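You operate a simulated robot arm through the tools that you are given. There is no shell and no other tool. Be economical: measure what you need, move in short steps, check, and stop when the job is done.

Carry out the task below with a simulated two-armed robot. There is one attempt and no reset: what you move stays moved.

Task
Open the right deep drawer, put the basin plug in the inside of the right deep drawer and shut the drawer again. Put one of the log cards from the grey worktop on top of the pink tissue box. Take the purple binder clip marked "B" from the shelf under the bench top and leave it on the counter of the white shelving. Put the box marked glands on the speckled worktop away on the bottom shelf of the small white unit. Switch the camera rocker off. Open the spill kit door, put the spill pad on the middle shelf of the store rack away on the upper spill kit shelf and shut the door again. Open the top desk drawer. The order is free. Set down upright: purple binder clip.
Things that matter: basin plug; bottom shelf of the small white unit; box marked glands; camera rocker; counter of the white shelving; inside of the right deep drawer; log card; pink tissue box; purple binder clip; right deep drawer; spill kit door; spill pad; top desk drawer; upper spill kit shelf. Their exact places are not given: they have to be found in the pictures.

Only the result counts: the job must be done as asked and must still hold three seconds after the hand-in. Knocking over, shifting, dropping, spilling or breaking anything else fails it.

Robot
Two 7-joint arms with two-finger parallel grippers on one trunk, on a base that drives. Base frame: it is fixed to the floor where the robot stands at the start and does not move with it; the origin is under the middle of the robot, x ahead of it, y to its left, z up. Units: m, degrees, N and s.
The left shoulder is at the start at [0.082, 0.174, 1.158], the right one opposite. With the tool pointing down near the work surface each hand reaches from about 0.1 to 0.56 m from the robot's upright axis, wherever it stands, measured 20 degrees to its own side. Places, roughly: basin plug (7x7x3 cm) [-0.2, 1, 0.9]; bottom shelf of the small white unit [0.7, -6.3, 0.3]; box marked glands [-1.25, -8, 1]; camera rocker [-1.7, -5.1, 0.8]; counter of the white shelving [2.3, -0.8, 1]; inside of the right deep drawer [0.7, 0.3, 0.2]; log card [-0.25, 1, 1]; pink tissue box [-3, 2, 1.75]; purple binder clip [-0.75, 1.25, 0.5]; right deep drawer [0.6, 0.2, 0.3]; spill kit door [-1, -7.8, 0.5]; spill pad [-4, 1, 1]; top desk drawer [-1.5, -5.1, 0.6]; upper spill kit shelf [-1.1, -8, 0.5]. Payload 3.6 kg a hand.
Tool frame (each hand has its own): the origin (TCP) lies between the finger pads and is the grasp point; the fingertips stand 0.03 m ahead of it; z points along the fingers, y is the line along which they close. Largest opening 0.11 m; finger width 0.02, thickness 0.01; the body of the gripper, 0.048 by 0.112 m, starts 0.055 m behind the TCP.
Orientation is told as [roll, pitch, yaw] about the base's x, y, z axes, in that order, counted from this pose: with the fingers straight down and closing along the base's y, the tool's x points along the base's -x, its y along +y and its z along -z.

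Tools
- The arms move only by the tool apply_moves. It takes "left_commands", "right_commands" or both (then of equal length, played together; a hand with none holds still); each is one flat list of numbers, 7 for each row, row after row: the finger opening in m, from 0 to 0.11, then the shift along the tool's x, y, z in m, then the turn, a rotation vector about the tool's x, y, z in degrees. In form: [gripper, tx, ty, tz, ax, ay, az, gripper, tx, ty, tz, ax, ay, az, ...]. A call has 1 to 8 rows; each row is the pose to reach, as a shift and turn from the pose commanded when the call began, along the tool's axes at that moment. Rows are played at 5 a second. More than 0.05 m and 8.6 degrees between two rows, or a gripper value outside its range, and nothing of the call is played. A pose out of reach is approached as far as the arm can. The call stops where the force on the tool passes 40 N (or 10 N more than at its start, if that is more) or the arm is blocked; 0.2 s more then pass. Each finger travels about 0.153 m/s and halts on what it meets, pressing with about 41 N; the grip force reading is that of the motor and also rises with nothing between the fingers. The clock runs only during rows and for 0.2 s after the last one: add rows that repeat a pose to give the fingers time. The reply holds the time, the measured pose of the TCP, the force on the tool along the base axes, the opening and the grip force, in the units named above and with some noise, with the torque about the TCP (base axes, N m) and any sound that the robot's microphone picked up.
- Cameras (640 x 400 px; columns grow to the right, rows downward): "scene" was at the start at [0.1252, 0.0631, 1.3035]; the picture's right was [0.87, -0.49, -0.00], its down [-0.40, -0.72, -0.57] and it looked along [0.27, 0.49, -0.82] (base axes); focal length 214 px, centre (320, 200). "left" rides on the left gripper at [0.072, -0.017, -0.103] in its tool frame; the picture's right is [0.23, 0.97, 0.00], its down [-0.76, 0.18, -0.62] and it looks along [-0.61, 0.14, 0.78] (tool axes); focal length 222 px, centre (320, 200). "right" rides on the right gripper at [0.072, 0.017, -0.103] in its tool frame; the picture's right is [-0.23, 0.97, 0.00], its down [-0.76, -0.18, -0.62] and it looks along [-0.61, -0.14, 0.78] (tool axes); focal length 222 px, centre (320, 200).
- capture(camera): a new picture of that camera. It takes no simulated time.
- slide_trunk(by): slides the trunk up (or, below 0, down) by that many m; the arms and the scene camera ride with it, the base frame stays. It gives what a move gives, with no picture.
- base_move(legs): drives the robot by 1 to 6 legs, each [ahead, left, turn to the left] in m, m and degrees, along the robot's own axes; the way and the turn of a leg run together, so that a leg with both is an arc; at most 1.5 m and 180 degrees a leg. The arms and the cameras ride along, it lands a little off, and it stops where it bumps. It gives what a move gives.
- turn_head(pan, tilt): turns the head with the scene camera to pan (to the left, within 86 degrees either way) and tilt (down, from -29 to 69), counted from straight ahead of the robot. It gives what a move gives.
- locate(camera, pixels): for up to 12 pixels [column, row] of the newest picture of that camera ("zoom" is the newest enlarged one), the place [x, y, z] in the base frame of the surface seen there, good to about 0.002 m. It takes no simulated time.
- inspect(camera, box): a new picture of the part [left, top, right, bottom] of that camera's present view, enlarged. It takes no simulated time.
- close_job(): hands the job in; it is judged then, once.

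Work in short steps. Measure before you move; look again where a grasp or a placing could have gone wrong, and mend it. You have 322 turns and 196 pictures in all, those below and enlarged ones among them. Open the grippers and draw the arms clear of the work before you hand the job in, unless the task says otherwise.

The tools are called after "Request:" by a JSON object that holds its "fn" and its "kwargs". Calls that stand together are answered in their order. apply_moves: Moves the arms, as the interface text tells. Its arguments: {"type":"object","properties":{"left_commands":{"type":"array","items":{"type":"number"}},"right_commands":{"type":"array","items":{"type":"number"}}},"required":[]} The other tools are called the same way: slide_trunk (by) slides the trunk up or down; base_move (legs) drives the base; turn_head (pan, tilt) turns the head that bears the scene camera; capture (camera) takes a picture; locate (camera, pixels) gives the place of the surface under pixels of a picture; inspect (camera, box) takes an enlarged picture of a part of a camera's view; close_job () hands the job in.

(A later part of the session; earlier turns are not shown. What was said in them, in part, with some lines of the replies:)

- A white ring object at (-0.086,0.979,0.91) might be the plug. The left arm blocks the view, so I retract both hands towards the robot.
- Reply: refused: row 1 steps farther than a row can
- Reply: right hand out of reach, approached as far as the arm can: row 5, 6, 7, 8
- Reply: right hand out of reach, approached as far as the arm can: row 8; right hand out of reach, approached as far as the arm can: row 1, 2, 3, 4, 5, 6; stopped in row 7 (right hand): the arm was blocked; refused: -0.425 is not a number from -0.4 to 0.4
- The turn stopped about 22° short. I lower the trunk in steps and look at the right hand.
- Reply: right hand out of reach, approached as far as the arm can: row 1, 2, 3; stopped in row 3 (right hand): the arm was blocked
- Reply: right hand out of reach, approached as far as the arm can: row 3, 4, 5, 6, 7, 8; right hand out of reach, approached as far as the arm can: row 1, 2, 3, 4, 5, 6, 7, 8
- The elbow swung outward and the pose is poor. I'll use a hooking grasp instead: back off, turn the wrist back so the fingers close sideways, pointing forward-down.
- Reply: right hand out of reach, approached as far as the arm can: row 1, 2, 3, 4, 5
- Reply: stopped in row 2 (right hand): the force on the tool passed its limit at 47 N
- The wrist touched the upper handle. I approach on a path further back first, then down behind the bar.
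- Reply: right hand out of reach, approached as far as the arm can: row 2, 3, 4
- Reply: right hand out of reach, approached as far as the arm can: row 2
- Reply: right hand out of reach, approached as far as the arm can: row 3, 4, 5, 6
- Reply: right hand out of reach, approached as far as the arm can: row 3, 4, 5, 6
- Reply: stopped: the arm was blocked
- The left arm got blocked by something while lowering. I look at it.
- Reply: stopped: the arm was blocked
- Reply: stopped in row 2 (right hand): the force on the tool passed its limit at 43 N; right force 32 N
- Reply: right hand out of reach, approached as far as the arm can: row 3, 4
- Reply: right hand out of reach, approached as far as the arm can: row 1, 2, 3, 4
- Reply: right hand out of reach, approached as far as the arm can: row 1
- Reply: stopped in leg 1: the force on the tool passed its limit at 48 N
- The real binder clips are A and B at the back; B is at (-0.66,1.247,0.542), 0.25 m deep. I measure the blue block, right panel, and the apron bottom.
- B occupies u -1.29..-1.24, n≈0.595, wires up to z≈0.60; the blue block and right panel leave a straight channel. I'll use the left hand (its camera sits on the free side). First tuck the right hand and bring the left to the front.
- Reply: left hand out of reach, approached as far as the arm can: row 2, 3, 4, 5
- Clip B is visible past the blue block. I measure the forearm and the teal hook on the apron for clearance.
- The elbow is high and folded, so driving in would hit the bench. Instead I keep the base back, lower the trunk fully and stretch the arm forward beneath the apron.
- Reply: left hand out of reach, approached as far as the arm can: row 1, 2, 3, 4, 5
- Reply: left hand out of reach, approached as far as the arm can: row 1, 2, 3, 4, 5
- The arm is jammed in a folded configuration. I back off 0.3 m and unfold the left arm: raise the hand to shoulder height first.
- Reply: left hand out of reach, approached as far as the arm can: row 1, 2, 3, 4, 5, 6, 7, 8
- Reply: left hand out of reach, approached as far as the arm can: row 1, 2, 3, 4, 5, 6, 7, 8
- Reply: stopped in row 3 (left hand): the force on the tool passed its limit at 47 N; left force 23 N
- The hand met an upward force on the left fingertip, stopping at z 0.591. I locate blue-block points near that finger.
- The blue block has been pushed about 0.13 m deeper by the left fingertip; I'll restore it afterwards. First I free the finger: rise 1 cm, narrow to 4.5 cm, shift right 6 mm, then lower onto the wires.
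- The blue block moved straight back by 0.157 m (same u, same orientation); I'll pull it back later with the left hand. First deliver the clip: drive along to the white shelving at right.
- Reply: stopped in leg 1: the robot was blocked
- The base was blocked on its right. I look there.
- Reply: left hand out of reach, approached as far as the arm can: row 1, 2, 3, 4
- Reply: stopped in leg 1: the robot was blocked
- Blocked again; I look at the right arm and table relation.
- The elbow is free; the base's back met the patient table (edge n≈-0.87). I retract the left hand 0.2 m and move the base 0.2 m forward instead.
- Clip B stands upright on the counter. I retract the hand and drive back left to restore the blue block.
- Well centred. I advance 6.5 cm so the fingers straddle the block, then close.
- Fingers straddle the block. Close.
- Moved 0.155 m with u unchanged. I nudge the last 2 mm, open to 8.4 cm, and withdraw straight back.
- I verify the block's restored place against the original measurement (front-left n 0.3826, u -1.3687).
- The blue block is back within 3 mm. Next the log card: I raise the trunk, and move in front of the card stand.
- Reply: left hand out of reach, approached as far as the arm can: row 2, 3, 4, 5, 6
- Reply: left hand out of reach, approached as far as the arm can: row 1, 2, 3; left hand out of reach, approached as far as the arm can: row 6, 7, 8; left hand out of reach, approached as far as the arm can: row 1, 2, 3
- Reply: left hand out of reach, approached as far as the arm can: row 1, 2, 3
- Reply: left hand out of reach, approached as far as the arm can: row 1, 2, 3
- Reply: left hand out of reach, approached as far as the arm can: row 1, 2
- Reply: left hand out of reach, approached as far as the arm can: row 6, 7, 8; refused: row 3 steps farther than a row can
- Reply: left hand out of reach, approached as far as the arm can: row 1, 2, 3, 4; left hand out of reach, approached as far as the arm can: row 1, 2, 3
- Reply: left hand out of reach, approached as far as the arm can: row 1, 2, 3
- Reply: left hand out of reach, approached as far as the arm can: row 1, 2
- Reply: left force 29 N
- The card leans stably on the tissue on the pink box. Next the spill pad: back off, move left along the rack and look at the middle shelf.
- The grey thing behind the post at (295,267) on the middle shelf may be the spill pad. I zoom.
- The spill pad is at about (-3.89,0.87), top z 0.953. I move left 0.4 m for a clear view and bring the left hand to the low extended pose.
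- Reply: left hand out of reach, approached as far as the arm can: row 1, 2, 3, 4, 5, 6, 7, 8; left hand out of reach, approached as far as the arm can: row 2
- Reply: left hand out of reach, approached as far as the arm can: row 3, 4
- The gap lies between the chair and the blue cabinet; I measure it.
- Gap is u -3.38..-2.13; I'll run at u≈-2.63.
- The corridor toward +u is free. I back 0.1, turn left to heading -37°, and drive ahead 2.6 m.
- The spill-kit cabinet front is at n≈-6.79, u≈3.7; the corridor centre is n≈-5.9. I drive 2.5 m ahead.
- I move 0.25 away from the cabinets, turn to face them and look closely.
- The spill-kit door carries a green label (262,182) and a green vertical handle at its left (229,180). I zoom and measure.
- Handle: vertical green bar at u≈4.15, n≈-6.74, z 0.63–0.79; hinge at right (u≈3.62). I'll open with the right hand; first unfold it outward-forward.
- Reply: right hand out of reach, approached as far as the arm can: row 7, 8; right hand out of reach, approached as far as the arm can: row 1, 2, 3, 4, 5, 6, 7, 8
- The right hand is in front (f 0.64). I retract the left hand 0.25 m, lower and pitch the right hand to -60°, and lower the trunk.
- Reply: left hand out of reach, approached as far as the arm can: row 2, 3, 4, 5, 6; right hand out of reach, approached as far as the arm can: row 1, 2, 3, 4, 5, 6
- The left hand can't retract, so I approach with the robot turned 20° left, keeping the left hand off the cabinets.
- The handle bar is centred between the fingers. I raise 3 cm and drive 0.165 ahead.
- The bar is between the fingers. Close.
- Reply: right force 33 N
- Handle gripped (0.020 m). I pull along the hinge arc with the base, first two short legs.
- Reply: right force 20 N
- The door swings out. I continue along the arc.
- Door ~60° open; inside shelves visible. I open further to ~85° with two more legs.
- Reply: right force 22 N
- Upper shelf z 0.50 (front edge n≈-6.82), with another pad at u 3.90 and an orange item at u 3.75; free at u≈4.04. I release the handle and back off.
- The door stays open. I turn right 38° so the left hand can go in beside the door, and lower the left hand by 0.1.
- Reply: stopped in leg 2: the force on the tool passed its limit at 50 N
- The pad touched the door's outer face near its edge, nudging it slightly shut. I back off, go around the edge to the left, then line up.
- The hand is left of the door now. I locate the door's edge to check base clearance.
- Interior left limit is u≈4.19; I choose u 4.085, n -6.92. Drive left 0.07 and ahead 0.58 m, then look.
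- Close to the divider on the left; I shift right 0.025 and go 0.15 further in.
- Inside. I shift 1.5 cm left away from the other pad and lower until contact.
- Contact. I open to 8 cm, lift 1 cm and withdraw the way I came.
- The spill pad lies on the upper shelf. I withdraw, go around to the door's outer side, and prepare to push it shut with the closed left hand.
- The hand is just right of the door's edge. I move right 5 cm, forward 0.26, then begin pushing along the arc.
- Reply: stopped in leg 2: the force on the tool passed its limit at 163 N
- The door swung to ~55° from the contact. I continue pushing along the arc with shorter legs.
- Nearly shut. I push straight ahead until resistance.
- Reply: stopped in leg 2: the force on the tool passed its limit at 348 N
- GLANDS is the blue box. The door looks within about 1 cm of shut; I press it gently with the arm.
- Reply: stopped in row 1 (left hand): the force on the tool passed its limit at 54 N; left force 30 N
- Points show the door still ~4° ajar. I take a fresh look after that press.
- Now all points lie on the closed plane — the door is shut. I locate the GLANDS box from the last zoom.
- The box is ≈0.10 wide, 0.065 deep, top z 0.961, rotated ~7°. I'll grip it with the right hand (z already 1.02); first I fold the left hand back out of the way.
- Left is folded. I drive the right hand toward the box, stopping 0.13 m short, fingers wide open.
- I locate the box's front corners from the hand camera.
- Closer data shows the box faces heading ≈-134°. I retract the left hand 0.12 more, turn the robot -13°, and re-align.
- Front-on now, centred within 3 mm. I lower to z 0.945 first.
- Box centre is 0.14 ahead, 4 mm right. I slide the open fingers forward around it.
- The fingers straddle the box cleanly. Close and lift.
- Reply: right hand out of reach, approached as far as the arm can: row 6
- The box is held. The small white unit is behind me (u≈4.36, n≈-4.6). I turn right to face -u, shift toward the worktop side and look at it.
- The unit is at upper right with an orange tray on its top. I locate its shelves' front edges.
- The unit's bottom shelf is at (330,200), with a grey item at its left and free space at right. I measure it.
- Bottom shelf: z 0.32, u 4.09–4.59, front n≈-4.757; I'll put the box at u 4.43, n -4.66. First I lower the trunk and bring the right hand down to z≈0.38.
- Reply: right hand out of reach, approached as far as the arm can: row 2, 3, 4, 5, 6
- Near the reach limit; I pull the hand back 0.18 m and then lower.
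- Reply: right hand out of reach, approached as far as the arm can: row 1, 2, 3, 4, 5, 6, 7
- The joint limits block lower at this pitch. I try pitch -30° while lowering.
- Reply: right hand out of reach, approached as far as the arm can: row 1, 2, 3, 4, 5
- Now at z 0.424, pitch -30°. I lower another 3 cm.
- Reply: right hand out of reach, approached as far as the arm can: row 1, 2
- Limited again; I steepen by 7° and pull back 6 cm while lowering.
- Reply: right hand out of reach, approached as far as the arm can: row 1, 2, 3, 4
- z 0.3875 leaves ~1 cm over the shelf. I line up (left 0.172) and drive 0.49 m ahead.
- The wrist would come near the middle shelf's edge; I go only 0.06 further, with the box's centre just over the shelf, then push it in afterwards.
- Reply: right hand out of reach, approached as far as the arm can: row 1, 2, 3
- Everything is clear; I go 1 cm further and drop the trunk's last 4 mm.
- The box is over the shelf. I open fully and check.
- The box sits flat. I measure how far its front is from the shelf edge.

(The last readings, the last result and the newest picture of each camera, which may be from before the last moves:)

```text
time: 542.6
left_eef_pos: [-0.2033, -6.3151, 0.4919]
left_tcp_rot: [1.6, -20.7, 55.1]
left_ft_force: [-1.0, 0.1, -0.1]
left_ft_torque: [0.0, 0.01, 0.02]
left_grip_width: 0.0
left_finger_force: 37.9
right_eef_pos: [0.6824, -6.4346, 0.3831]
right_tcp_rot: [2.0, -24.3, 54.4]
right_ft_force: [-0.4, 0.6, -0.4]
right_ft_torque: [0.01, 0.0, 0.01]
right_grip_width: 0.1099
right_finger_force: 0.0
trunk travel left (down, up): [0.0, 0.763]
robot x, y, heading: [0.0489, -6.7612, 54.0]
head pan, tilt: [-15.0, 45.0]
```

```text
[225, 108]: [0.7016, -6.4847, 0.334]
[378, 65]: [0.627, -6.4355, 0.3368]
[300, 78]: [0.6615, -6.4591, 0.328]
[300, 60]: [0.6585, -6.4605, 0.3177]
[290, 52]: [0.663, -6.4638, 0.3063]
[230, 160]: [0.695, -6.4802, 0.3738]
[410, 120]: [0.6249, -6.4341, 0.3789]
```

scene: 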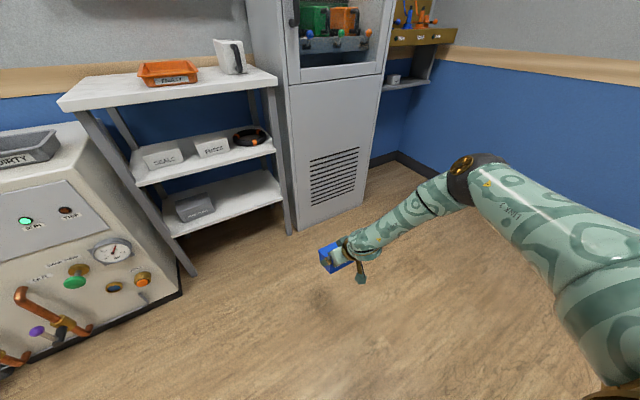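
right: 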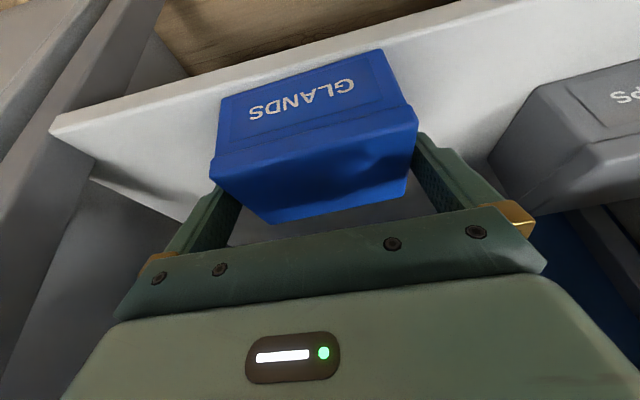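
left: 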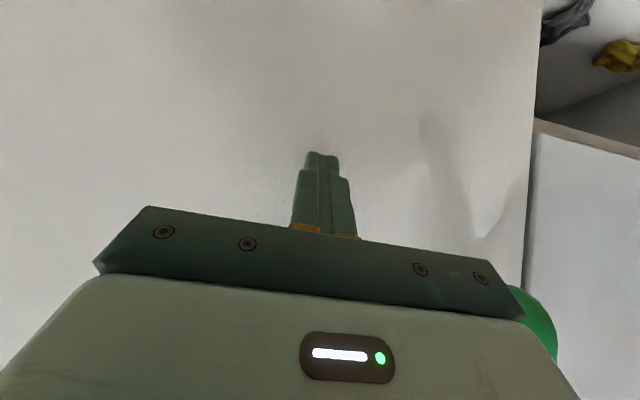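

Its front is flush just inside the edge, fully on the shelf. I withdraw straight back.

Request:
{"fn": "base_move", "kwargs": {"legs": [[-0.3, 0, 0]]}}

Request:
{"fn": "capture", "kwargs": {"camera": "scene"}}

```text
time: 544.7
left_eef_pos: [-0.3793, -6.5584, 0.4918]
left_tcp_rot: [1.6, -20.7, 55.2]
left_ft_force: [0.1, -0.2, 0.2]
left_ft_torque: [-0.01, 0.01, 0.04]
left_grip_width: 0.0001
left_finger_force: 37.9
right_eef_pos: [0.505, -6.676, 0.3828]
right_tcp_rot: [2.0, -24.3, 54.7]
right_ft_force: [-0.1, -0.6, 0.6]
right_ft_torque: [0.04, -0.02, 0.03]
right_grip_width: 0.11
right_finger_force: 0.1
trunk travel left (down, up): [0.0, 0.763]
robot x, y, heading: [-0.129, -7.0057, 54.0]
head pan, tilt: [-15.0, 45.0]
```

```text
16 pictures are left
```

scene: 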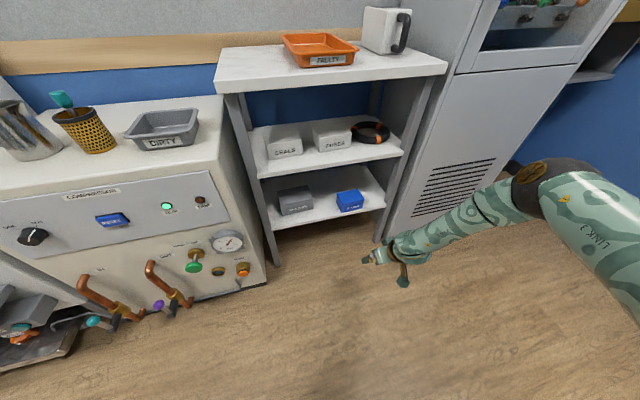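

GLANDS is on the bottom shelf. Next the desk: I drive left 2 m along the corridor, raise the trunk and look.

Request:
{"fn": "base_move", "kwargs": {"legs": [[-0.25, 0, -1], [0, 1.1, 0], [0, 1.05, 0]]}}

Request:
{"fn": "slide_trunk", "kwargs": {"by": 0.25}}

Request:
{"fn": "turn_head", "kwargs": {"pan": 5, "tilt": 35}}

Request:
{"fn": "capture", "kwargs": {"camera": "scene"}}

```text
time: 556.8
left_eef_pos: [-2.1755, -5.3979, 0.4913]
left_tcp_rot: [1.7, -20.7, 50.5]
left_ft_force: [-0.5, -0.8, -0.2]
left_ft_torque: [-0.01, -0.03, 0.0]
left_grip_width: 0.0
left_finger_force: 37.9
right_eef_pos: [-1.3016, -5.5852, 0.3818]
right_tcp_rot: [1.9, -24.5, 49.9]
right_ft_force: [-0.2, -0.1, 0.4]
right_ft_torque: [0.01, -0.01, 0.01]
right_grip_width: 0.11
right_finger_force: 0.0
trunk travel left (down, up): [0.0, 0.763]
robot x, y, heading: [-1.9585, -5.8679, 49.5]
head pan, tilt: [-15.0, 45.0]
```

```text
time: 559.4
left_eef_pos: [-2.1751, -5.3986, 0.7409]
left_tcp_rot: [1.6, -20.7, 50.6]
left_ft_force: [0.1, -0.5, 0.1]
left_ft_torque: [0.01, -0.05, 0.02]
left_grip_width: 0.0
left_finger_force: 37.4
right_eef_pos: [-1.2837, -5.5618, 0.8095]
right_tcp_rot: [1.9, -43.6, 50.0]
right_ft_force: [-0.6, 0.3, 0.4]
right_ft_torque: [0.0, 0.05, -0.02]
right_grip_width: 0.1099
right_finger_force: 0.1
trunk travel left (down, up): [-0.25, 0.513]
robot x, y, heading: [-1.9655, -5.8633, 49.5]
head pan, tilt: [-15.0, 45.0]
```

```text
time: 560.2
left_eef_pos: [-2.175, -5.3977, 0.7415]
left_tcp_rot: [1.6, -20.7, 50.6]
left_ft_force: [0.2, -0.4, -0.7]
left_ft_torque: [0.0, -0.01, -0.03]
left_grip_width: 0.0004
left_finger_force: 38.2
right_eef_pos: [-1.2831, -5.5621, 0.81]
right_tcp_rot: [1.8, -43.7, 49.9]
right_ft_force: [-0.5, -0.2, -0.8]
right_ft_torque: [-0.03, -0.01, -0.02]
right_grip_width: 0.1099
right_finger_force: 0.1
trunk travel left (down, up): [-0.25, 0.513]
robot x, y, heading: [-1.958, -5.86, 49.6]
head pan, tilt: [5.0, 35.0]
```

```text
15 pictures are left
```

scene: 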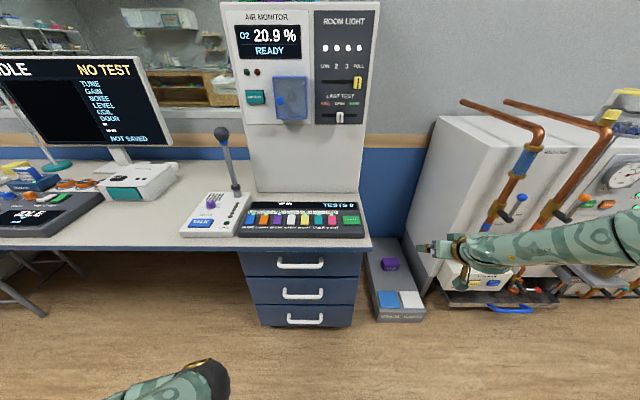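

Top desk drawer handle at (300,263). The rocker strip is at (300,220); I zoom to find CAMERA.

Request:
{"fn": "inspect", "kwargs": {"camera": "scene", "box": [235, 190, 370, 280]}}

Request:
{"fn": "locate", "kwargs": {"camera": "scene", "pixels": [[278, 265], [300, 266], [322, 264], [300, 256], [270, 275], [345, 275], [255, 220], [340, 218], [300, 238], [300, 205]]}}

```text
4.44 times, centred on (302, 235) of scene
```

zoom: 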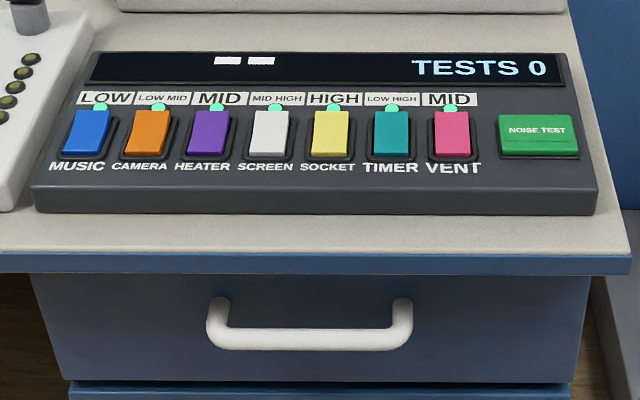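

```text
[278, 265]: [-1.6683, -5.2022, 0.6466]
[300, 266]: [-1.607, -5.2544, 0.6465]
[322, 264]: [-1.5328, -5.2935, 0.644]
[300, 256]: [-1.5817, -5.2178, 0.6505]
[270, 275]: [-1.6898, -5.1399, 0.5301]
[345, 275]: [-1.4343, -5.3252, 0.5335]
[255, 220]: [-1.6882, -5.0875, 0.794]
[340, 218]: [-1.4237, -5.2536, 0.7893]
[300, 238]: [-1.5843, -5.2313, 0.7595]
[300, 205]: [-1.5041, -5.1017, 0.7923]
```

CAMERA is the orange rocker (147,130), lit. I measure its tilt (far vs. near end heights).

Request:
{"fn": "locate", "kwargs": {"camera": "zoom", "pixels": [[152, 115], [147, 130], [143, 148], [90, 115], [84, 148], [270, 115], [268, 148], [180, 130], [147, 175], [555, 125]]}}

Request:
{"fn": "inspect", "kwargs": {"camera": "scene", "box": [245, 208, 295, 232]}}

```text
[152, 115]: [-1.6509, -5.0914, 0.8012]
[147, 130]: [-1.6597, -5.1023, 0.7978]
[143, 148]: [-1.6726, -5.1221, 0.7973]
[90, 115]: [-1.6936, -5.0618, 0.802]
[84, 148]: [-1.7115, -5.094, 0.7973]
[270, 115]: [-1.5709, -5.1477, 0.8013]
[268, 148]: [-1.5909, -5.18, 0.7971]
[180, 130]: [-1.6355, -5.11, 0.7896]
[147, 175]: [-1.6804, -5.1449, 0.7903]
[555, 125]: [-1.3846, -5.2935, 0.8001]
```

```text
12.80 times, centred on (270, 220) of scene
```

zoom: 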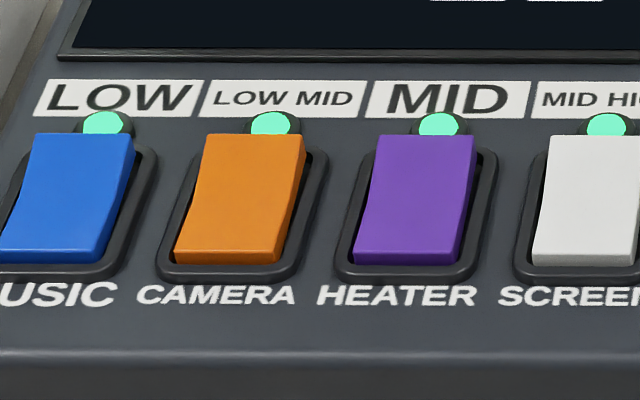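

The near end is pressed (on), the far end raised at (-1.652,-5.093,0.801); pressing the far end switches it off. I close the right fingers, raise, turn square, and move in.

Request:
{"fn": "apply_moves", "kwargs": {"right_commands": [0.0, -0.022, 0, -0.022, 0, 0, 0, 0.0, -0.044, 0, -0.044, 0, 0, 0, 0, -0.044, 0, -0.044, 0, 0, 0, 0, -0.044, 0, -0.044, 0, 0, 0]}}

Request:
{"fn": "base_move", "kwargs": {"legs": [[0, 0, 3.3], [0.02, 0.54, 0]]}}

```text
time: 561.2
left_eef_pos: [-2.1753, -5.3972, 0.7408]
left_tcp_rot: [1.6, -20.7, 50.7]
left_ft_force: [-0.8, -0.4, 0.2]
left_ft_torque: [0.01, -0.02, 0.0]
left_grip_width: 0.0
left_finger_force: 38.0
right_eef_pos: [-1.2824, -5.5639, 0.873]
right_tcp_rot: [1.9, -43.6, 49.8]
right_ft_force: [0.1, -0.7, 0.9]
right_ft_torque: [0.01, -0.01, -0.03]
right_grip_width: 0.0
right_finger_force: 37.7
trunk travel left (down, up): [-0.25, 0.513]
robot x, y, heading: [-1.9598, -5.8624, 49.8]
head pan, tilt: [5.0, 35.0]
```

```text
time: 564.8
left_eef_pos: [-2.621, -5.0672, 0.7414]
left_tcp_rot: [1.5, -20.7, 53.8]
left_ft_force: [-0.1, -0.5, -0.3]
left_ft_torque: [0.01, -0.04, -0.01]
left_grip_width: 0.0003
left_finger_force: 37.6
right_eef_pos: [-1.7205, -5.1834, 0.8727]
right_tcp_rot: [1.9, -43.6, 52.9]
right_ft_force: [-1.0, -0.1, -0.2]
right_ft_torque: [0.03, -0.02, -0.04]
right_grip_width: 0.0
right_finger_force: 37.6
trunk travel left (down, up): [-0.25, 0.513]
robot x, y, heading: [-2.3789, -5.5172, 52.8]
head pan, tilt: [5.0, 35.0]
```

Only 0.098 m forward and 3 mm right remain. I extend the arm there and look.

Request:
{"fn": "apply_moves", "kwargs": {"right_commands": [0.0, -0.0355, -0.0015, 0.0338, 0, 0, 0, 0.0, -0.071, -0.003, 0.0676, 0, 0, 0]}}

Request:
{"fn": "turn_head", "kwargs": {"pan": -25, "tilt": 40}}

Request:
{"fn": "inspect", "kwargs": {"camera": "scene", "box": [260, 140, 380, 240]}}

```text
time: 565.4
left_eef_pos: [-2.621, -5.0671, 0.7428]
left_tcp_rot: [1.6, -20.9, 53.7]
left_ft_force: [0.0, -0.5, 0.6]
left_ft_torque: [0.04, -0.01, 0.0]
left_grip_width: 0.0001
left_finger_force: 37.6
right_eef_pos: [-1.6722, -5.1322, 0.8923]
right_tcp_rot: [1.9, -43.8, 52.9]
right_ft_force: [-0.6, 0.3, 0.3]
right_ft_torque: [-0.02, 0.0, -0.04]
right_grip_width: 0.0
right_finger_force: 37.8
right hand out of reach, approached as far as the arm can: row 2
trunk travel left (down, up): [-0.25, 0.513]
robot x, y, heading: [-2.381, -5.5177, 53.0]
head pan, tilt: [5.0, 35.0]
```

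```text
time: 566.3
left_eef_pos: [-2.6209, -5.0665, 0.7414]
left_tcp_rot: [1.6, -20.7, 53.7]
left_ft_force: [-0.2, -1.0, 0.5]
left_ft_torque: [0.02, -0.02, 0.0]
left_grip_width: 0.0001
left_finger_force: 37.8
right_eef_pos: [-1.6717, -5.1319, 0.8907]
right_tcp_rot: [2.0, -43.6, 53.0]
right_ft_force: [-0.3, 0.9, 0.1]
right_ft_torque: [0.01, -0.01, 0.01]
right_grip_width: 0.0
right_finger_force: 37.8
trunk travel left (down, up): [-0.25, 0.513]
robot x, y, heading: [-2.3801, -5.518, 52.7]
head pan, tilt: [-25.0, 40.0]
```

```text
4.00 times, centred on (320, 190) of scene
```

zoom: 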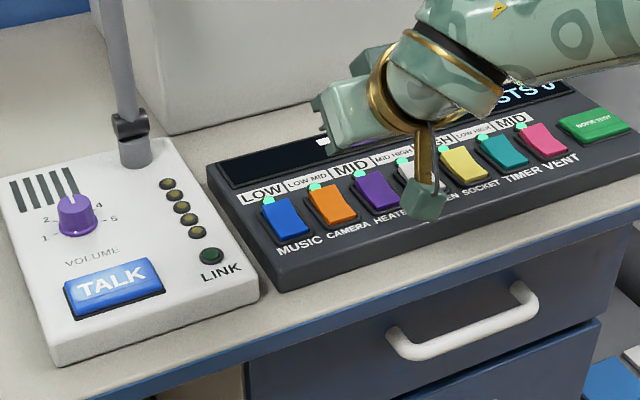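

I steepen by 9° for camera clearance and move the base 0.03 ahead.

Request:
{"fn": "apply_moves", "kwargs": {"right_commands": [0.0, 0, 0, 0, 0, 4.5, 0, 0.0, 0, 0, 0, 0, 9, 0, 0, 0, 0, 0, 0, 9, 0]}}

Request:
{"fn": "base_move", "kwargs": {"legs": [[0.03, 0.006, 0]]}}

```text
time: 567.1
left_eef_pos: [-2.6207, -5.0652, 0.7417]
left_tcp_rot: [1.6, -20.7, 53.7]
left_ft_force: [-0.5, 0.0, 0.6]
left_ft_torque: [-0.01, -0.05, 0.0]
left_grip_width: 0.0002
left_finger_force: 37.7
right_eef_pos: [-1.6763, -5.1405, 0.8948]
right_tcp_rot: [1.7, -34.6, 53.4]
right_ft_force: [0.2, -0.2, 0.4]
right_ft_torque: [0.02, -0.02, 0.02]
right_grip_width: 0.0
right_finger_force: 37.7
right hand out of reach, approached as far as the arm can: row 1, 2, 3
trunk travel left (down, up): [-0.25, 0.513]
robot x, y, heading: [-2.3782, -5.5199, 52.6]
head pan, tilt: [-25.0, 40.0]
```

```text
time: 568.0
left_eef_pos: [-2.6072, -5.0393, 0.7402]
left_tcp_rot: [1.5, -20.7, 53.7]
left_ft_force: [0.2, -0.1, 0.0]
left_ft_torque: [-0.02, 0.01, 0.0]
left_grip_width: 0.0
left_finger_force: 37.4
right_eef_pos: [-1.6624, -5.1123, 0.8937]
right_tcp_rot: [1.7, -34.6, 53.5]
right_ft_force: [0.7, 0.0, 0.0]
right_ft_torque: [-0.01, 0.01, 0.0]
right_grip_width: 0.0002
right_finger_force: 37.7
trunk travel left (down, up): [-0.25, 0.513]
robot x, y, heading: [-2.365, -5.4918, 52.9]
head pan, tilt: [-25.0, 40.0]
```

I lower 6 cm while moving 1.1 cm forward, to just above the rocker's far end.

Request:
{"fn": "apply_moves", "kwargs": {"right_commands": [0.0, 0.003, 0.003, 0.024, 0, 0, 0, 0.0, 0.014, 0.003, 0.041, 0, 0, 0, 0, 0.0235, 0.003, 0.053, 0, 0, 0]}}

Request:
{"fn": "inspect", "kwargs": {"camera": "scene", "box": [270, 160, 370, 230]}}

```text
time: 568.8
left_eef_pos: [-2.6067, -5.0388, 0.7418]
left_tcp_rot: [1.7, -20.7, 53.7]
left_ft_force: [0.0, -0.3, 0.2]
left_ft_torque: [0.01, -0.01, 0.01]
left_grip_width: 0.0002
left_finger_force: 37.9
right_eef_pos: [-1.6716, -5.129, 0.8603]
right_tcp_rot: [1.7, -34.7, 53.4]
right_ft_force: [0.1, 0.3, -0.5]
right_ft_torque: [0.0, -0.01, 0.03]
right_grip_width: 0.0
right_finger_force: 37.7
right hand out of reach, approached as far as the arm can: row 1, 2, 3
trunk travel left (down, up): [-0.25, 0.513]
robot x, y, heading: [-2.3681, -5.4935, 52.8]
head pan, tilt: [-25.0, 40.0]
```

```text
5.71 times, centred on (320, 195) of scene
```

zoom: 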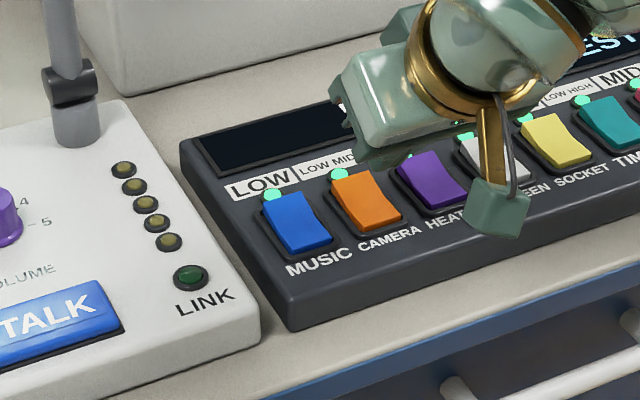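

The arm is at its reach limit, so I use the base for 0.03 forward and the trunk for lowering.

Request:
{"fn": "base_move", "kwargs": {"legs": [[0.03, 0.004, 0]]}}

Request:
{"fn": "slide_trunk", "kwargs": {"by": -0.022}}

```text
time: 569.6
left_eef_pos: [-2.5917, -5.012, 0.7415]
left_tcp_rot: [1.7, -20.6, 53.8]
left_ft_force: [0.5, -0.4, 0.2]
left_ft_torque: [-0.02, -0.01, -0.04]
left_grip_width: 0.0
left_finger_force: 37.8
right_eef_pos: [-1.6565, -5.1013, 0.8604]
right_tcp_rot: [1.8, -34.6, 53.4]
right_ft_force: [0.7, -0.1, -0.7]
right_ft_torque: [-0.03, -0.01, 0.0]
right_grip_width: 0.0
right_finger_force: 38.0
trunk travel left (down, up): [-0.25, 0.513]
robot x, y, heading: [-2.3479, -5.4628, 52.5]
head pan, tilt: [-25.0, 40.0]
```

```text
time: 570.3
left_eef_pos: [-2.593, -5.014, 0.719]
left_tcp_rot: [1.6, -20.8, 53.7]
left_ft_force: [-0.2, 0.9, 0.1]
left_ft_torque: [0.02, -0.02, -0.02]
left_grip_width: 0.0003
left_finger_force: 37.9
right_eef_pos: [-1.6563, -5.1027, 0.8394]
right_tcp_rot: [1.7, -34.7, 53.4]
right_ft_force: [-0.8, -0.2, -0.7]
right_ft_torque: [0.0, 0.0, 0.01]
right_grip_width: 0.0002
right_finger_force: 37.1
trunk travel left (down, up): [-0.228, 0.535]
robot x, y, heading: [-2.3472, -5.4637, 52.7]
head pan, tilt: [-25.0, 40.0]
```

The fingertip edge is 8 mm above the rocker's far end. I press down 15 mm with the trunk.

Request:
{"fn": "slide_trunk", "kwargs": {"by": -0.015}}

```text
time: 570.9
left_eef_pos: [-2.5947, -5.0138, 0.7046]
left_tcp_rot: [1.6, -20.9, 53.9]
left_ft_force: [-1.4, -0.6, -0.5]
left_ft_torque: [-0.02, -0.03, 0.01]
left_grip_width: 0.0
left_finger_force: 37.5
right_eef_pos: [-1.6571, -5.1007, 0.8291]
right_tcp_rot: [1.7, -35.2, 53.4]
right_ft_force: [6.2, 3.5, 23.2]
right_ft_torque: [0.22, -0.4, -0.34]
right_grip_width: 0.0001
right_finger_force: 37.9
trunk travel left (down, up): [-0.213, 0.55]
robot x, y, heading: [-2.3482, -5.4643, 52.6]
head pan, tilt: [-25.0, 40.0]
heard: click
```

Click heard. I raise 4 cm and check the rocker and its neighbours.

Request:
{"fn": "slide_trunk", "kwargs": {"by": 0.06}}

Request:
{"fn": "base_move", "kwargs": {"legs": [[-0.3, 0, 0]]}}

Request:
{"fn": "turn_head", "kwargs": {"pan": -20, "tilt": 30}}

Request:
{"fn": "inspect", "kwargs": {"camera": "scene", "box": [240, 140, 400, 260]}}

```text
time: 571.9
left_eef_pos: [-2.5915, -5.0124, 0.7634]
left_tcp_rot: [1.6, -20.7, 53.9]
left_ft_force: [-0.4, -0.1, -0.1]
left_ft_torque: [0.0, 0.0, 0.01]
left_grip_width: 0.0002
left_finger_force: 37.8
right_eef_pos: [-1.6581, -5.1051, 0.8959]
right_tcp_rot: [1.7, -35.8, 53.5]
right_ft_force: [0.8, 0.0, 0.2]
right_ft_torque: [-0.01, -0.02, 0.03]
right_grip_width: 0.0
right_finger_force: 37.6
trunk travel left (down, up): [-0.273, 0.49]
robot x, y, heading: [-2.3491, -5.4648, 52.7]
head pan, tilt: [-25.0, 40.0]
```

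```text
time: 573.9
left_eef_pos: [-2.775, -5.2517, 0.7645]
left_tcp_rot: [1.7, -20.8, 54.0]
left_ft_force: [0.4, 0.7, 0.5]
left_ft_torque: [0.01, 0.0, -0.05]
left_grip_width: 0.0001
left_finger_force: 37.6
right_eef_pos: [-1.8403, -5.3382, 0.898]
right_tcp_rot: [1.7, -36.0, 53.7]
right_ft_force: [0.2, -1.2, -0.4]
right_ft_torque: [0.01, 0.01, 0.03]
right_grip_width: 0.0001
right_finger_force: 37.9
trunk travel left (down, up): [-0.273, 0.49]
robot x, y, heading: [-2.5294, -5.6995, 53.3]
head pan, tilt: [-25.0, 40.0]
```

```text
time: 574.6
left_eef_pos: [-2.7741, -5.2522, 0.7646]
left_tcp_rot: [1.7, -20.7, 54.0]
left_ft_force: [-0.6, -0.3, 0.8]
left_ft_torque: [-0.01, 0.02, 0.01]
left_grip_width: 0.0
left_finger_force: 37.2
right_eef_pos: [-1.8384, -5.3377, 0.8973]
right_tcp_rot: [1.8, -35.8, 53.6]
right_ft_force: [-0.2, -0.2, -0.8]
right_ft_torque: [0.0, -0.06, 0.01]
right_grip_width: 0.0001
right_finger_force: 37.4
trunk travel left (down, up): [-0.273, 0.49]
robot x, y, heading: [-2.534, -5.7039, 53.2]
head pan, tilt: [-20.0, 30.0]
```

```text
3.33 times, centred on (320, 200) of scene
```

zoom: 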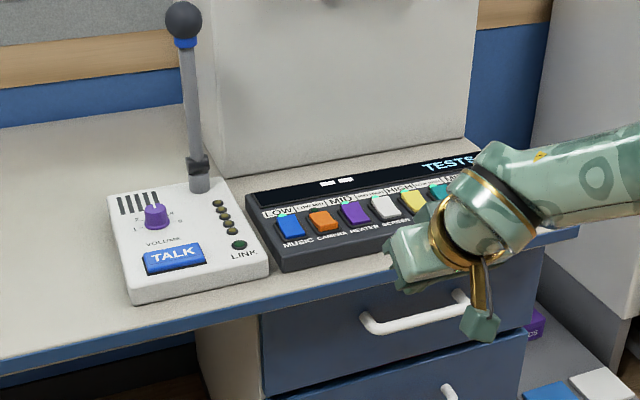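

The CAMERA LED is now dark, others lit. Last: the top desk drawer. I measure its handle and face.

Request:
{"fn": "locate", "kwargs": {"camera": "zoom", "pixels": [[375, 328], [415, 320], [462, 298], [420, 312], [330, 330], [400, 355], [300, 310], [390, 322], [400, 300], [300, 350]]}}

```text
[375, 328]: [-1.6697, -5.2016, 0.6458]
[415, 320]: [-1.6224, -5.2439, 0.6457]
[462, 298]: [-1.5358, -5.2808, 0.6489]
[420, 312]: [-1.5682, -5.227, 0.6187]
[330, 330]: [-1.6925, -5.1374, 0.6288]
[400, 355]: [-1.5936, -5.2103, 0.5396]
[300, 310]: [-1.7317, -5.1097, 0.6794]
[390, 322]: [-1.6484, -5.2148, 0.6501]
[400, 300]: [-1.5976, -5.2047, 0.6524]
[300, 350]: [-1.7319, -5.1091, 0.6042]
```

The bar's centre is n -5.1555, z 0.6435, with only a 2.8 cm gap, so I'll grip the bar front-to-back: roll the right hand +90° about its axis.

Request:
{"fn": "apply_moves", "kwargs": {"right_commands": [0.03, 0, 0, 0, 0, 0, 8, 0.05, 0, 0, 0, 0, 0, 16, 0.05, 0, 0, 0, 0, 0, 24, 0.05, 0, 0, 0, 0, 0, 32, 0.05, 0, 0, 0, 0, 0, 40, 0.05, 0, 0, 0, 0, 0, 48, 0.05, 0, 0, 0, 0, 0, 56, 0.05, 0, 0, 0, 0, 0, 64]}}

Request:
{"fn": "apply_moves", "kwargs": {"right_commands": [0.05, 0, 0, 0, 0, 0, 8, 0.05, 0, 0, 0, 0, 0, 16, 0.05, 0, 0, 0, 0, 0, 24, 0.05, 0, 0, 0, 0, 0, 25, 0.05, 0, 0, 0, 0, 0, 25]}}

```text
time: 576.5
left_eef_pos: [-2.7736, -5.2514, 0.7649]
left_tcp_rot: [1.6, -20.7, 54.0]
left_ft_force: [-0.3, 0.4, 0.0]
left_ft_torque: [0.02, 0.0, 0.0]
left_grip_width: 0.0
left_finger_force: 37.5
right_eef_pos: [-1.8396, -5.3383, 0.897]
right_tcp_rot: [33.7, -13.5, -14.0]
right_ft_force: [0.3, 0.9, 1.0]
right_ft_torque: [-0.02, 0.0, 0.02]
right_grip_width: 0.0497
right_finger_force: 0.0
trunk travel left (down, up): [-0.273, 0.49]
robot x, y, heading: [-2.528, -5.7015, 53.2]
head pan, tilt: [-20.0, 30.0]
```

```text
time: 577.6
left_eef_pos: [-2.7745, -5.2505, 0.7631]
left_tcp_rot: [1.5, -20.7, 54.0]
left_ft_force: [0.5, 0.5, -0.3]
left_ft_torque: [0.01, -0.01, 0.01]
left_grip_width: 0.0003
left_finger_force: 37.7
right_eef_pos: [-1.8388, -5.3381, 0.8973]
right_tcp_rot: [36.0, 0.8, -34.6]
right_ft_force: [-1.1, -0.3, -0.2]
right_ft_torque: [-0.03, 0.02, -0.03]
right_grip_width: 0.05
right_finger_force: 0.1
trunk travel left (down, up): [-0.273, 0.49]
robot x, y, heading: [-2.5296, -5.7005, 53.0]
head pan, tilt: [-20.0, 30.0]
```

The roll worked perfectly (tilt 36°). I lower the trunk, then move right 0.139 and ahead 0.10 toward the handle.

Request:
{"fn": "slide_trunk", "kwargs": {"by": -0.155}}

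Request:
{"fn": "base_move", "kwargs": {"legs": [[0.1, -0.139, 0]]}}

Request:
{"fn": "capture", "kwargs": {"camera": "right"}}

```text
time: 579.4
left_eef_pos: [-2.7751, -5.252, 0.6093]
left_tcp_rot: [1.5, -20.8, 54.0]
left_ft_force: [0.6, -0.7, 0.3]
left_ft_torque: [0.0, 0.01, 0.02]
left_grip_width: 0.0002
left_finger_force: 37.5
right_eef_pos: [-1.8394, -5.3377, 0.745]
right_tcp_rot: [36.0, 0.8, -34.5]
right_ft_force: [-0.1, -0.4, 0.3]
right_ft_torque: [-0.02, 0.01, 0.02]
right_grip_width: 0.05
right_finger_force: 0.2
trunk travel left (down, up): [-0.118, 0.645]
robot x, y, heading: [-2.5282, -5.7005, 53.1]
head pan, tilt: [-20.0, 30.0]
```

```text
time: 580.9
left_eef_pos: [-2.6011, -5.254, 0.6099]
left_tcp_rot: [1.5, -20.7, 53.8]
left_ft_force: [0.0, -0.4, -0.4]
left_ft_torque: [-0.01, 0.04, 0.0]
left_grip_width: 0.0001
left_finger_force: 37.1
right_eef_pos: [-1.665, -5.3444, 0.7417]
right_tcp_rot: [35.9, 0.8, -34.6]
right_ft_force: [0.1, -1.4, 0.3]
right_ft_torque: [0.01, 0.01, 0.03]
right_grip_width: 0.0501
right_finger_force: 0.0
trunk travel left (down, up): [-0.118, 0.645]
robot x, y, heading: [-2.3574, -5.7069, 53.0]
head pan, tilt: [-20.0, 30.0]
```

```text
9 pictures are left
```

right: 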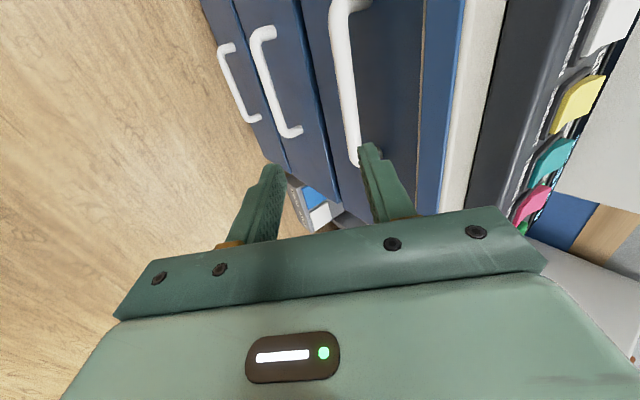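

I shift 3.2 cm along the closing axis and slide 10.5 cm along the approach axis, stopping 2 cm short.

Request:
{"fn": "apply_moves", "kwargs": {"right_commands": [0.045, 0.0015, 0.0323, 0, 0, 0, 0, 0.045, 0.0015, 0.0323, 0.035, 0, 0, 0, 0.045, 0.0015, 0.0323, 0.07, 0, 0, 0, 0.045, 0.0015, 0.0323, 0.1, 0, 0, 0]}}

Request:
{"fn": "capture", "kwargs": {"camera": "right"}}

Request:
{"fn": "locate", "kwargs": {"camera": "right", "pixels": [[340, 40], [345, 80], [350, 120], [335, 60], [352, 60], [365, 160], [245, 170]]}}

```text
time: 581.9
left_eef_pos: [-2.6008, -5.2553, 0.6093]
left_tcp_rot: [1.6, -20.7, 54.0]
left_ft_force: [0.2, 0.3, 0.3]
left_ft_torque: [-0.04, 0.0, -0.01]
left_grip_width: 0.0
left_finger_force: 37.6
right_eef_pos: [-1.6251, -5.2878, 0.6916]
right_tcp_rot: [36.0, 0.8, -34.6]
right_ft_force: [0.1, 0.1, 0.5]
right_ft_torque: [0.0, 0.0, 0.03]
right_grip_width: 0.0451
right_finger_force: 0.0
right hand out of reach, approached as far as the arm can: row 4
trunk travel left (down, up): [-0.118, 0.645]
robot x, y, heading: [-2.3595, -5.7101, 53.1]
head pan, tilt: [-20.0, 30.0]
```

```text
8 pictures are left
```

right: 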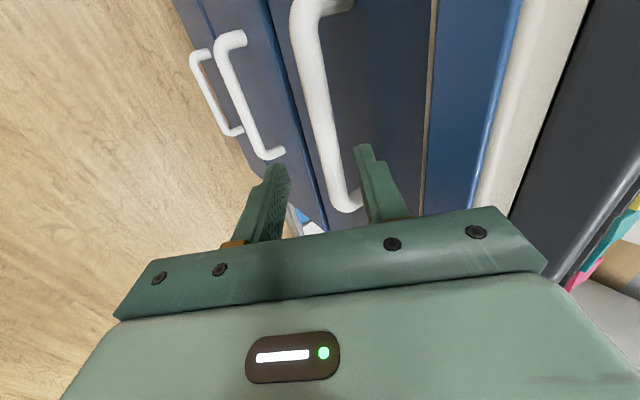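

```text
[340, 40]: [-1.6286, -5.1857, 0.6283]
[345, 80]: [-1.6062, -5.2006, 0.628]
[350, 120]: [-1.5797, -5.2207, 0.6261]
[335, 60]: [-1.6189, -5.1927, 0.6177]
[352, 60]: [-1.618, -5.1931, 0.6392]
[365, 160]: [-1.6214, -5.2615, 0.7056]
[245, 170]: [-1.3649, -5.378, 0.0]
```

The bar lies between the fingers. I finish with base +0.03 and trunk -0.032.

Request:
{"fn": "base_move", "kwargs": {"legs": [[0.03, 0.003, 0]]}}

Request:
{"fn": "slide_trunk", "kwargs": {"by": -0.032}}

Request:
{"fn": "capture", "kwargs": {"camera": "right"}}

```text
time: 582.9
left_eef_pos: [-2.5848, -5.2293, 0.6098]
left_tcp_rot: [1.6, -20.8, 53.6]
left_ft_force: [0.3, -0.5, 0.3]
left_ft_torque: [-0.01, 0.0, 0.01]
left_grip_width: 0.0
left_finger_force: 37.8
right_eef_pos: [-1.614, -5.2682, 0.6859]
right_tcp_rot: [35.0, 0.9, -34.8]
right_ft_force: [-7.1, -5.4, 0.6]
right_ft_torque: [0.17, -0.35, -0.07]
right_grip_width: 0.0403
right_finger_force: 0.1
trunk travel left (down, up): [-0.118, 0.645]
robot x, y, heading: [-2.3425, -5.6842, 52.9]
head pan, tilt: [-20.0, 30.0]
stopped in leg 1: the force on the tool passed its limit at 88 N (the readings are from after the stop); the commanded pose is now the measured one
```

```text
time: 583.3
left_eef_pos: [-2.5855, -5.2308, 0.601]
left_tcp_rot: [1.5, -20.7, 53.6]
left_ft_force: [-0.8, -0.5, 0.0]
left_ft_torque: [-0.02, -0.02, 0.0]
left_grip_width: 0.0001
left_finger_force: 37.8
right_eef_pos: [-1.614, -5.2669, 0.6847]
right_tcp_rot: [36.0, 1.0, -34.9]
right_ft_force: [-22.4, -19.5, 17.7]
right_ft_torque: [1.12, -2.12, -0.57]
right_grip_width: 0.04
right_finger_force: 0.1
trunk travel left (down, up): [-0.109, 0.654]
robot x, y, heading: [-2.3447, -5.6823, 52.7]
head pan, tilt: [-20.0, 30.0]
stopped: the force on the tool passed its limit at 51 N (the readings are from after the stop); the commanded pose is now the measured one
```

```text
7 pictures are left
```

right: 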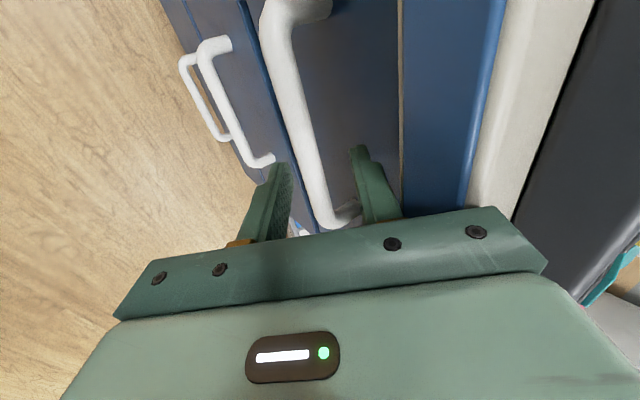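

The gripper body meets the desk's edge. I back off 0.1 m and flatten the hand by 24° so it passes beneath the edge.

Request:
{"fn": "base_move", "kwargs": {"legs": [[-0.12, 0, 0]]}}

Request:
{"fn": "apply_moves", "kwargs": {"right_commands": [0.045, 0, 0, 0, -8, 0, 0, 0.045, 0, 0, 0, -16, 0, 0, 0.045, 0, 0, 0, -24, 0, 0, 0.045, 0, 0, 0, -24, 0, 0]}}

```text
time: 584.5
left_eef_pos: [-2.6588, -5.3287, 0.6009]
left_tcp_rot: [1.7, -20.7, 53.7]
left_ft_force: [0.3, 0.4, 0.2]
left_ft_torque: [0.03, 0.01, 0.0]
left_grip_width: 0.0001
left_finger_force: 37.9
right_eef_pos: [-1.6837, -5.3618, 0.6805]
right_tcp_rot: [35.7, 0.9, -34.8]
right_ft_force: [0.1, -1.0, 0.5]
right_ft_torque: [-0.01, -0.03, -0.02]
right_grip_width: 0.0452
right_finger_force: 0.2
trunk travel left (down, up): [-0.109, 0.654]
robot x, y, heading: [-2.4169, -5.7791, 53.1]
head pan, tilt: [-20.0, 30.0]
```

```text
time: 585.5
left_eef_pos: [-2.659, -5.3267, 0.5992]
left_tcp_rot: [1.6, -20.4, 53.8]
left_ft_force: [0.0, 0.1, 0.2]
left_ft_torque: [0.02, 0.02, 0.01]
left_grip_width: 0.0002
left_finger_force: 38.2
right_eef_pos: [-1.683, -5.3613, 0.6807]
right_tcp_rot: [51.5, 1.0, -34.8]
right_ft_force: [0.4, 0.2, -0.1]
right_ft_torque: [-0.02, 0.03, 0.01]
right_grip_width: 0.045
right_finger_force: 0.1
right hand out of reach, approached as far as the arm can: row 3, 4
trunk travel left (down, up): [-0.109, 0.654]
robot x, y, heading: [-2.4135, -5.7767, 52.8]
head pan, tilt: [-20.0, 30.0]
```

Tilt is now 51.5°, enough to pass under the edge. I lower 2.5 cm, then drive 0.118 straight ahead so the bar enters between the fingers.

Request:
{"fn": "slide_trunk", "kwargs": {"by": -0.024}}

Request:
{"fn": "base_move", "kwargs": {"legs": [[0.1, 0, 0]]}}

Request:
{"fn": "capture", "kwargs": {"camera": "right"}}

```text
time: 586.2
left_eef_pos: [-2.6583, -5.3273, 0.5758]
left_tcp_rot: [1.7, -20.6, 53.8]
left_ft_force: [-0.6, -0.2, 0.7]
left_ft_torque: [0.01, -0.01, 0.01]
left_grip_width: 0.0001
left_finger_force: 37.9
right_eef_pos: [-1.6844, -5.3619, 0.6569]
right_tcp_rot: [51.6, 1.1, -34.7]
right_ft_force: [-0.9, -0.2, -0.4]
right_ft_torque: [-0.03, -0.02, 0.0]
right_grip_width: 0.0453
right_finger_force: 0.1
trunk travel left (down, up): [-0.085, 0.678]
robot x, y, heading: [-2.4138, -5.7807, 52.9]
head pan, tilt: [-20.0, 30.0]
```

```text
time: 587.4
left_eef_pos: [-2.5982, -5.2477, 0.5761]
left_tcp_rot: [1.6, -20.4, 53.7]
left_ft_force: [-0.3, 0.1, 0.4]
left_ft_torque: [0.0, 0.01, 0.0]
left_grip_width: 0.0001
left_finger_force: 37.3
right_eef_pos: [-1.6243, -5.2823, 0.6561]
right_tcp_rot: [51.5, 1.0, -34.8]
right_ft_force: [0.6, -0.7, -0.4]
right_ft_torque: [0.01, -0.02, 0.01]
right_grip_width: 0.0451
right_finger_force: 0.0
trunk travel left (down, up): [-0.085, 0.678]
robot x, y, heading: [-2.3573, -5.7039, 52.9]
head pan, tilt: [-20.0, 30.0]
```

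```text
6 pictures are left
```

right: 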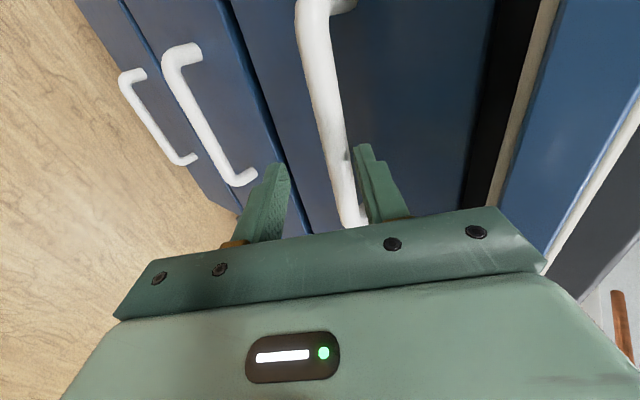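

The bar is between the fingers. I go 1.8 cm further and close.

Request:
{"fn": "base_move", "kwargs": {"legs": [[0.017, 0, 0]]}}

Request:
{"fn": "apply_moves", "kwargs": {"right_commands": [0.0, 0, 0, 0, 0, 0, 0, 0.0, 0, 0, 0, 0, 0, 0, 0.0, 0, 0, 0, 0, 0, 0]}}

```text
time: 588.1
left_eef_pos: [-2.5885, -5.2342, 0.5742]
left_tcp_rot: [1.6, -20.5, 53.7]
left_ft_force: [1.0, -0.2, -0.4]
left_ft_torque: [-0.04, -0.02, 0.01]
left_grip_width: 0.0001
left_finger_force: 37.3
right_eef_pos: [-1.6139, -5.2687, 0.6553]
right_tcp_rot: [51.5, 1.0, -34.8]
right_ft_force: [-0.2, -0.7, 0.8]
right_ft_torque: [0.0, -0.01, 0.0]
right_grip_width: 0.0451
right_finger_force: 0.0
trunk travel left (down, up): [-0.085, 0.678]
robot x, y, heading: [-2.3469, -5.6871, 52.9]
head pan, tilt: [-20.0, 30.0]
```

```text
time: 589.0
left_eef_pos: [-2.5882, -5.234, 0.5745]
left_tcp_rot: [1.5, -20.6, 53.7]
left_ft_force: [0.3, 0.1, -0.3]
left_ft_torque: [-0.04, -0.02, 0.0]
left_grip_width: 0.0
left_finger_force: 37.8
right_eef_pos: [-1.6141, -5.2689, 0.6569]
right_tcp_rot: [51.6, 0.8, -34.8]
right_ft_force: [2.9, -0.2, 5.9]
right_ft_torque: [0.17, -0.05, 0.33]
right_grip_width: 0.0178
right_finger_force: 45.2
trunk travel left (down, up): [-0.085, 0.678]
robot x, y, heading: [-2.3474, -5.6855, 52.8]
head pan, tilt: [-20.0, 30.0]
```

Gripped at 0.018 m. I pull the drawer open by driving back 0.3 m.

Request:
{"fn": "base_move", "kwargs": {"legs": [[-0.15, 0, 0], [-0.15, 0, 0]]}}

Request:
{"fn": "turn_head", "kwargs": {"pan": -20, "tilt": 40}}

Request:
{"fn": "capture", "kwargs": {"camera": "scene"}}

```text
time: 591.3
left_eef_pos: [-2.7651, -5.4678, 0.5764]
left_tcp_rot: [1.5, -20.6, 53.3]
left_ft_force: [-0.6, -0.5, -0.1]
left_ft_torque: [0.04, -0.01, 0.0]
left_grip_width: 0.0001
left_finger_force: 37.8
right_eef_pos: [-1.7897, -5.5127, 0.6566]
right_tcp_rot: [51.6, 0.9, -35.4]
right_ft_force: [14.5, -11.4, 13.1]
right_ft_torque: [-0.08, -0.6, 0.11]
right_grip_width: 0.0176
right_finger_force: 45.0
trunk travel left (down, up): [-0.085, 0.678]
robot x, y, heading: [-2.5281, -5.9242, 52.3]
head pan, tilt: [-20.0, 30.0]
```

```text
time: 592.0
left_eef_pos: [-2.7649, -5.4686, 0.5759]
left_tcp_rot: [1.6, -20.6, 53.3]
left_ft_force: [-0.6, -0.1, -1.0]
left_ft_torque: [0.0, 0.02, -0.02]
left_grip_width: 0.0001
left_finger_force: 37.8
right_eef_pos: [-1.7886, -5.5109, 0.6563]
right_tcp_rot: [51.7, 0.8, -35.4]
right_ft_force: [4.5, -1.4, 6.3]
right_ft_torque: [0.14, -0.17, 0.82]
right_grip_width: 0.0175
right_finger_force: 45.6
trunk travel left (down, up): [-0.085, 0.678]
robot x, y, heading: [-2.5238, -5.9202, 52.1]
head pan, tilt: [-20.0, 40.0]
```

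```text
5 pictures are left
```

scene: 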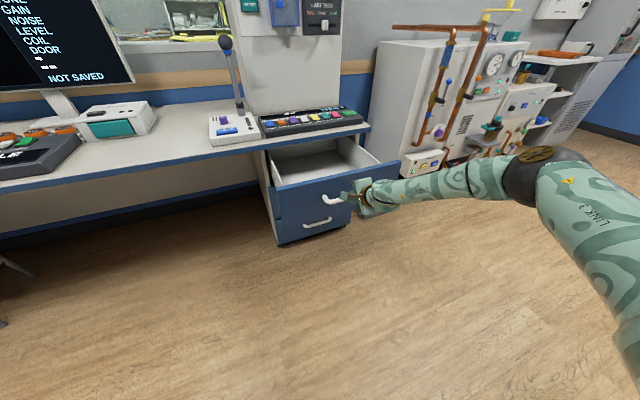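

The drawer is open ~0.3 m. I pull a little more to see if it has further travel.

Request:
{"fn": "base_move", "kwargs": {"legs": [[-0.06, 0, 0]]}}

```text
time: 593.0
left_eef_pos: [-2.8015, -5.5152, 0.5764]
left_tcp_rot: [1.7, -20.6, 53.3]
left_ft_force: [-0.3, -1.0, 0.0]
left_ft_torque: [-0.02, 0.01, -0.02]
left_grip_width: 0.0
left_finger_force: 37.7
right_eef_pos: [-1.8241, -5.5603, 0.6564]
right_tcp_rot: [51.7, 0.9, -35.6]
right_ft_force: [9.5, -8.0, 10.0]
right_ft_torque: [-0.11, -0.48, 0.31]
right_grip_width: 0.0177
right_finger_force: 45.0
trunk travel left (down, up): [-0.085, 0.678]
robot x, y, heading: [-2.5628, -5.9708, 52.7]
head pan, tilt: [-20.0, 40.0]
```

It moved on freely; 0.36 m is well open. I release the handle and draw clear.

Request:
{"fn": "apply_moves", "kwargs": {"right_commands": [0.05, 0, 0, 0, 0, 0, 0, 0.05, 0, 0, 0, 0, 0, 0, 0.05, 0, 0, 0, 0, 0, 0], "left_commands": [0.08, 0, 0, 0, 0, 0, 0, 0.08, 0, 0, 0, 0, 0, 0, 0.08, 0, 0, 0, 0, 0, 0]}}

Request:
{"fn": "base_move", "kwargs": {"legs": [[-0.25, 0, 0]]}}

Request:
{"fn": "turn_head", "kwargs": {"pan": -10, "tilt": 32}}

Request:
{"fn": "capture", "kwargs": {"camera": "scene"}}

```text
time: 593.8
left_eef_pos: [-2.8, -5.5155, 0.576]
left_tcp_rot: [1.6, -20.6, 53.3]
left_ft_force: [0.5, 0.5, -0.3]
left_ft_torque: [0.04, 0.0, 0.03]
left_grip_width: 0.0799
left_finger_force: 0.1
right_eef_pos: [-1.8246, -5.5587, 0.6564]
right_tcp_rot: [51.7, 0.8, -35.6]
right_ft_force: [0.5, 0.0, 0.8]
right_ft_torque: [0.0, 0.0, -0.03]
right_grip_width: 0.05
right_finger_force: 0.0
trunk travel left (down, up): [-0.085, 0.678]
robot x, y, heading: [-2.563, -5.9715, 52.3]
head pan, tilt: [-20.0, 40.0]
```

```text
time: 595.6
left_eef_pos: [-2.9531, -5.7121, 0.5753]
left_tcp_rot: [1.6, -20.6, 53.0]
left_ft_force: [-0.5, 0.4, -0.4]
left_ft_torque: [-0.02, -0.02, 0.02]
left_grip_width: 0.0801
left_finger_force: 0.0
right_eef_pos: [-1.9771, -5.7625, 0.6554]
right_tcp_rot: [51.7, 0.8, -35.9]
right_ft_force: [-1.0, 0.9, -0.7]
right_ft_torque: [0.01, 0.02, 0.01]
right_grip_width: 0.0501
right_finger_force: 0.0
trunk travel left (down, up): [-0.085, 0.678]
robot x, y, heading: [-2.712, -6.1704, 51.9]
head pan, tilt: [-20.0, 40.0]
```

```text
time: 596.3
left_eef_pos: [-2.9521, -5.7126, 0.5753]
left_tcp_rot: [1.6, -20.5, 53.0]
left_ft_force: [0.3, 0.1, -0.5]
left_ft_torque: [0.0, -0.04, 0.01]
left_grip_width: 0.0802
left_finger_force: 0.0
right_eef_pos: [-1.9763, -5.7626, 0.6561]
right_tcp_rot: [51.6, 0.8, -35.8]
right_ft_force: [0.0, 0.0, 0.9]
right_ft_torque: [0.02, -0.02, 0.01]
right_grip_width: 0.0503
right_finger_force: 0.0
trunk travel left (down, up): [-0.085, 0.678]
robot x, y, heading: [-2.7163, -6.1655, 52.1]
head pan, tilt: [-10.0, 32.0]
```

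```text
4 pictures are left
```

scene: 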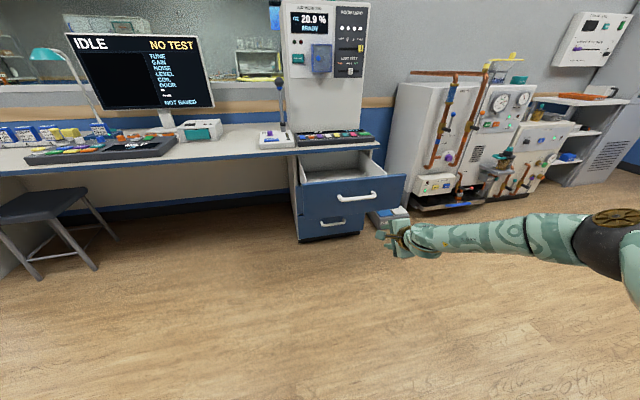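

All seven parts are done as far as the pictures show: drawer open, hands empty and clear. I hand in.

Request:
{"fn": "close_job", "kwargs": {}}

```text
The job is handed in.
```

I carried out all seven parts and handed the job in; I don't have the result of the judging.

- **Basin plug:** it lies flat on the floor of the right deep drawer, and the drawer is shut flush with its neighbours.
- **Log card:** the card dated 03 MAR 27 is on top of the pink tissue box. It stands on edge and leans on the tissue rather than lying flat.
- **Purple binder clip "B":** it stands upright on the counter of the white shelving, in front of the wipes.
- **Glands box:** it is on the bottom shelf of the small white unit, with its front about level with the shelf edge.
- **Camera rocker:** I heard it click, and its light is now dark while the other visible ones are still lit.
- **Spill pad:** it is on the upper spill kit shelf, and the door is shut.
- **Top desk drawer:** it is open about 0.36 m.

**What could count against it:**
- While I was reaching for the clip, a fingertip pushed the blue block on that shelf about 16 cm back. I pulled it back to within about 3 mm of where it was.
- The arms and base also bumped the bench edge, an upper drawer handle, the patient table and the desk edge. I saw nothing moved by those, but I did not check each spot.
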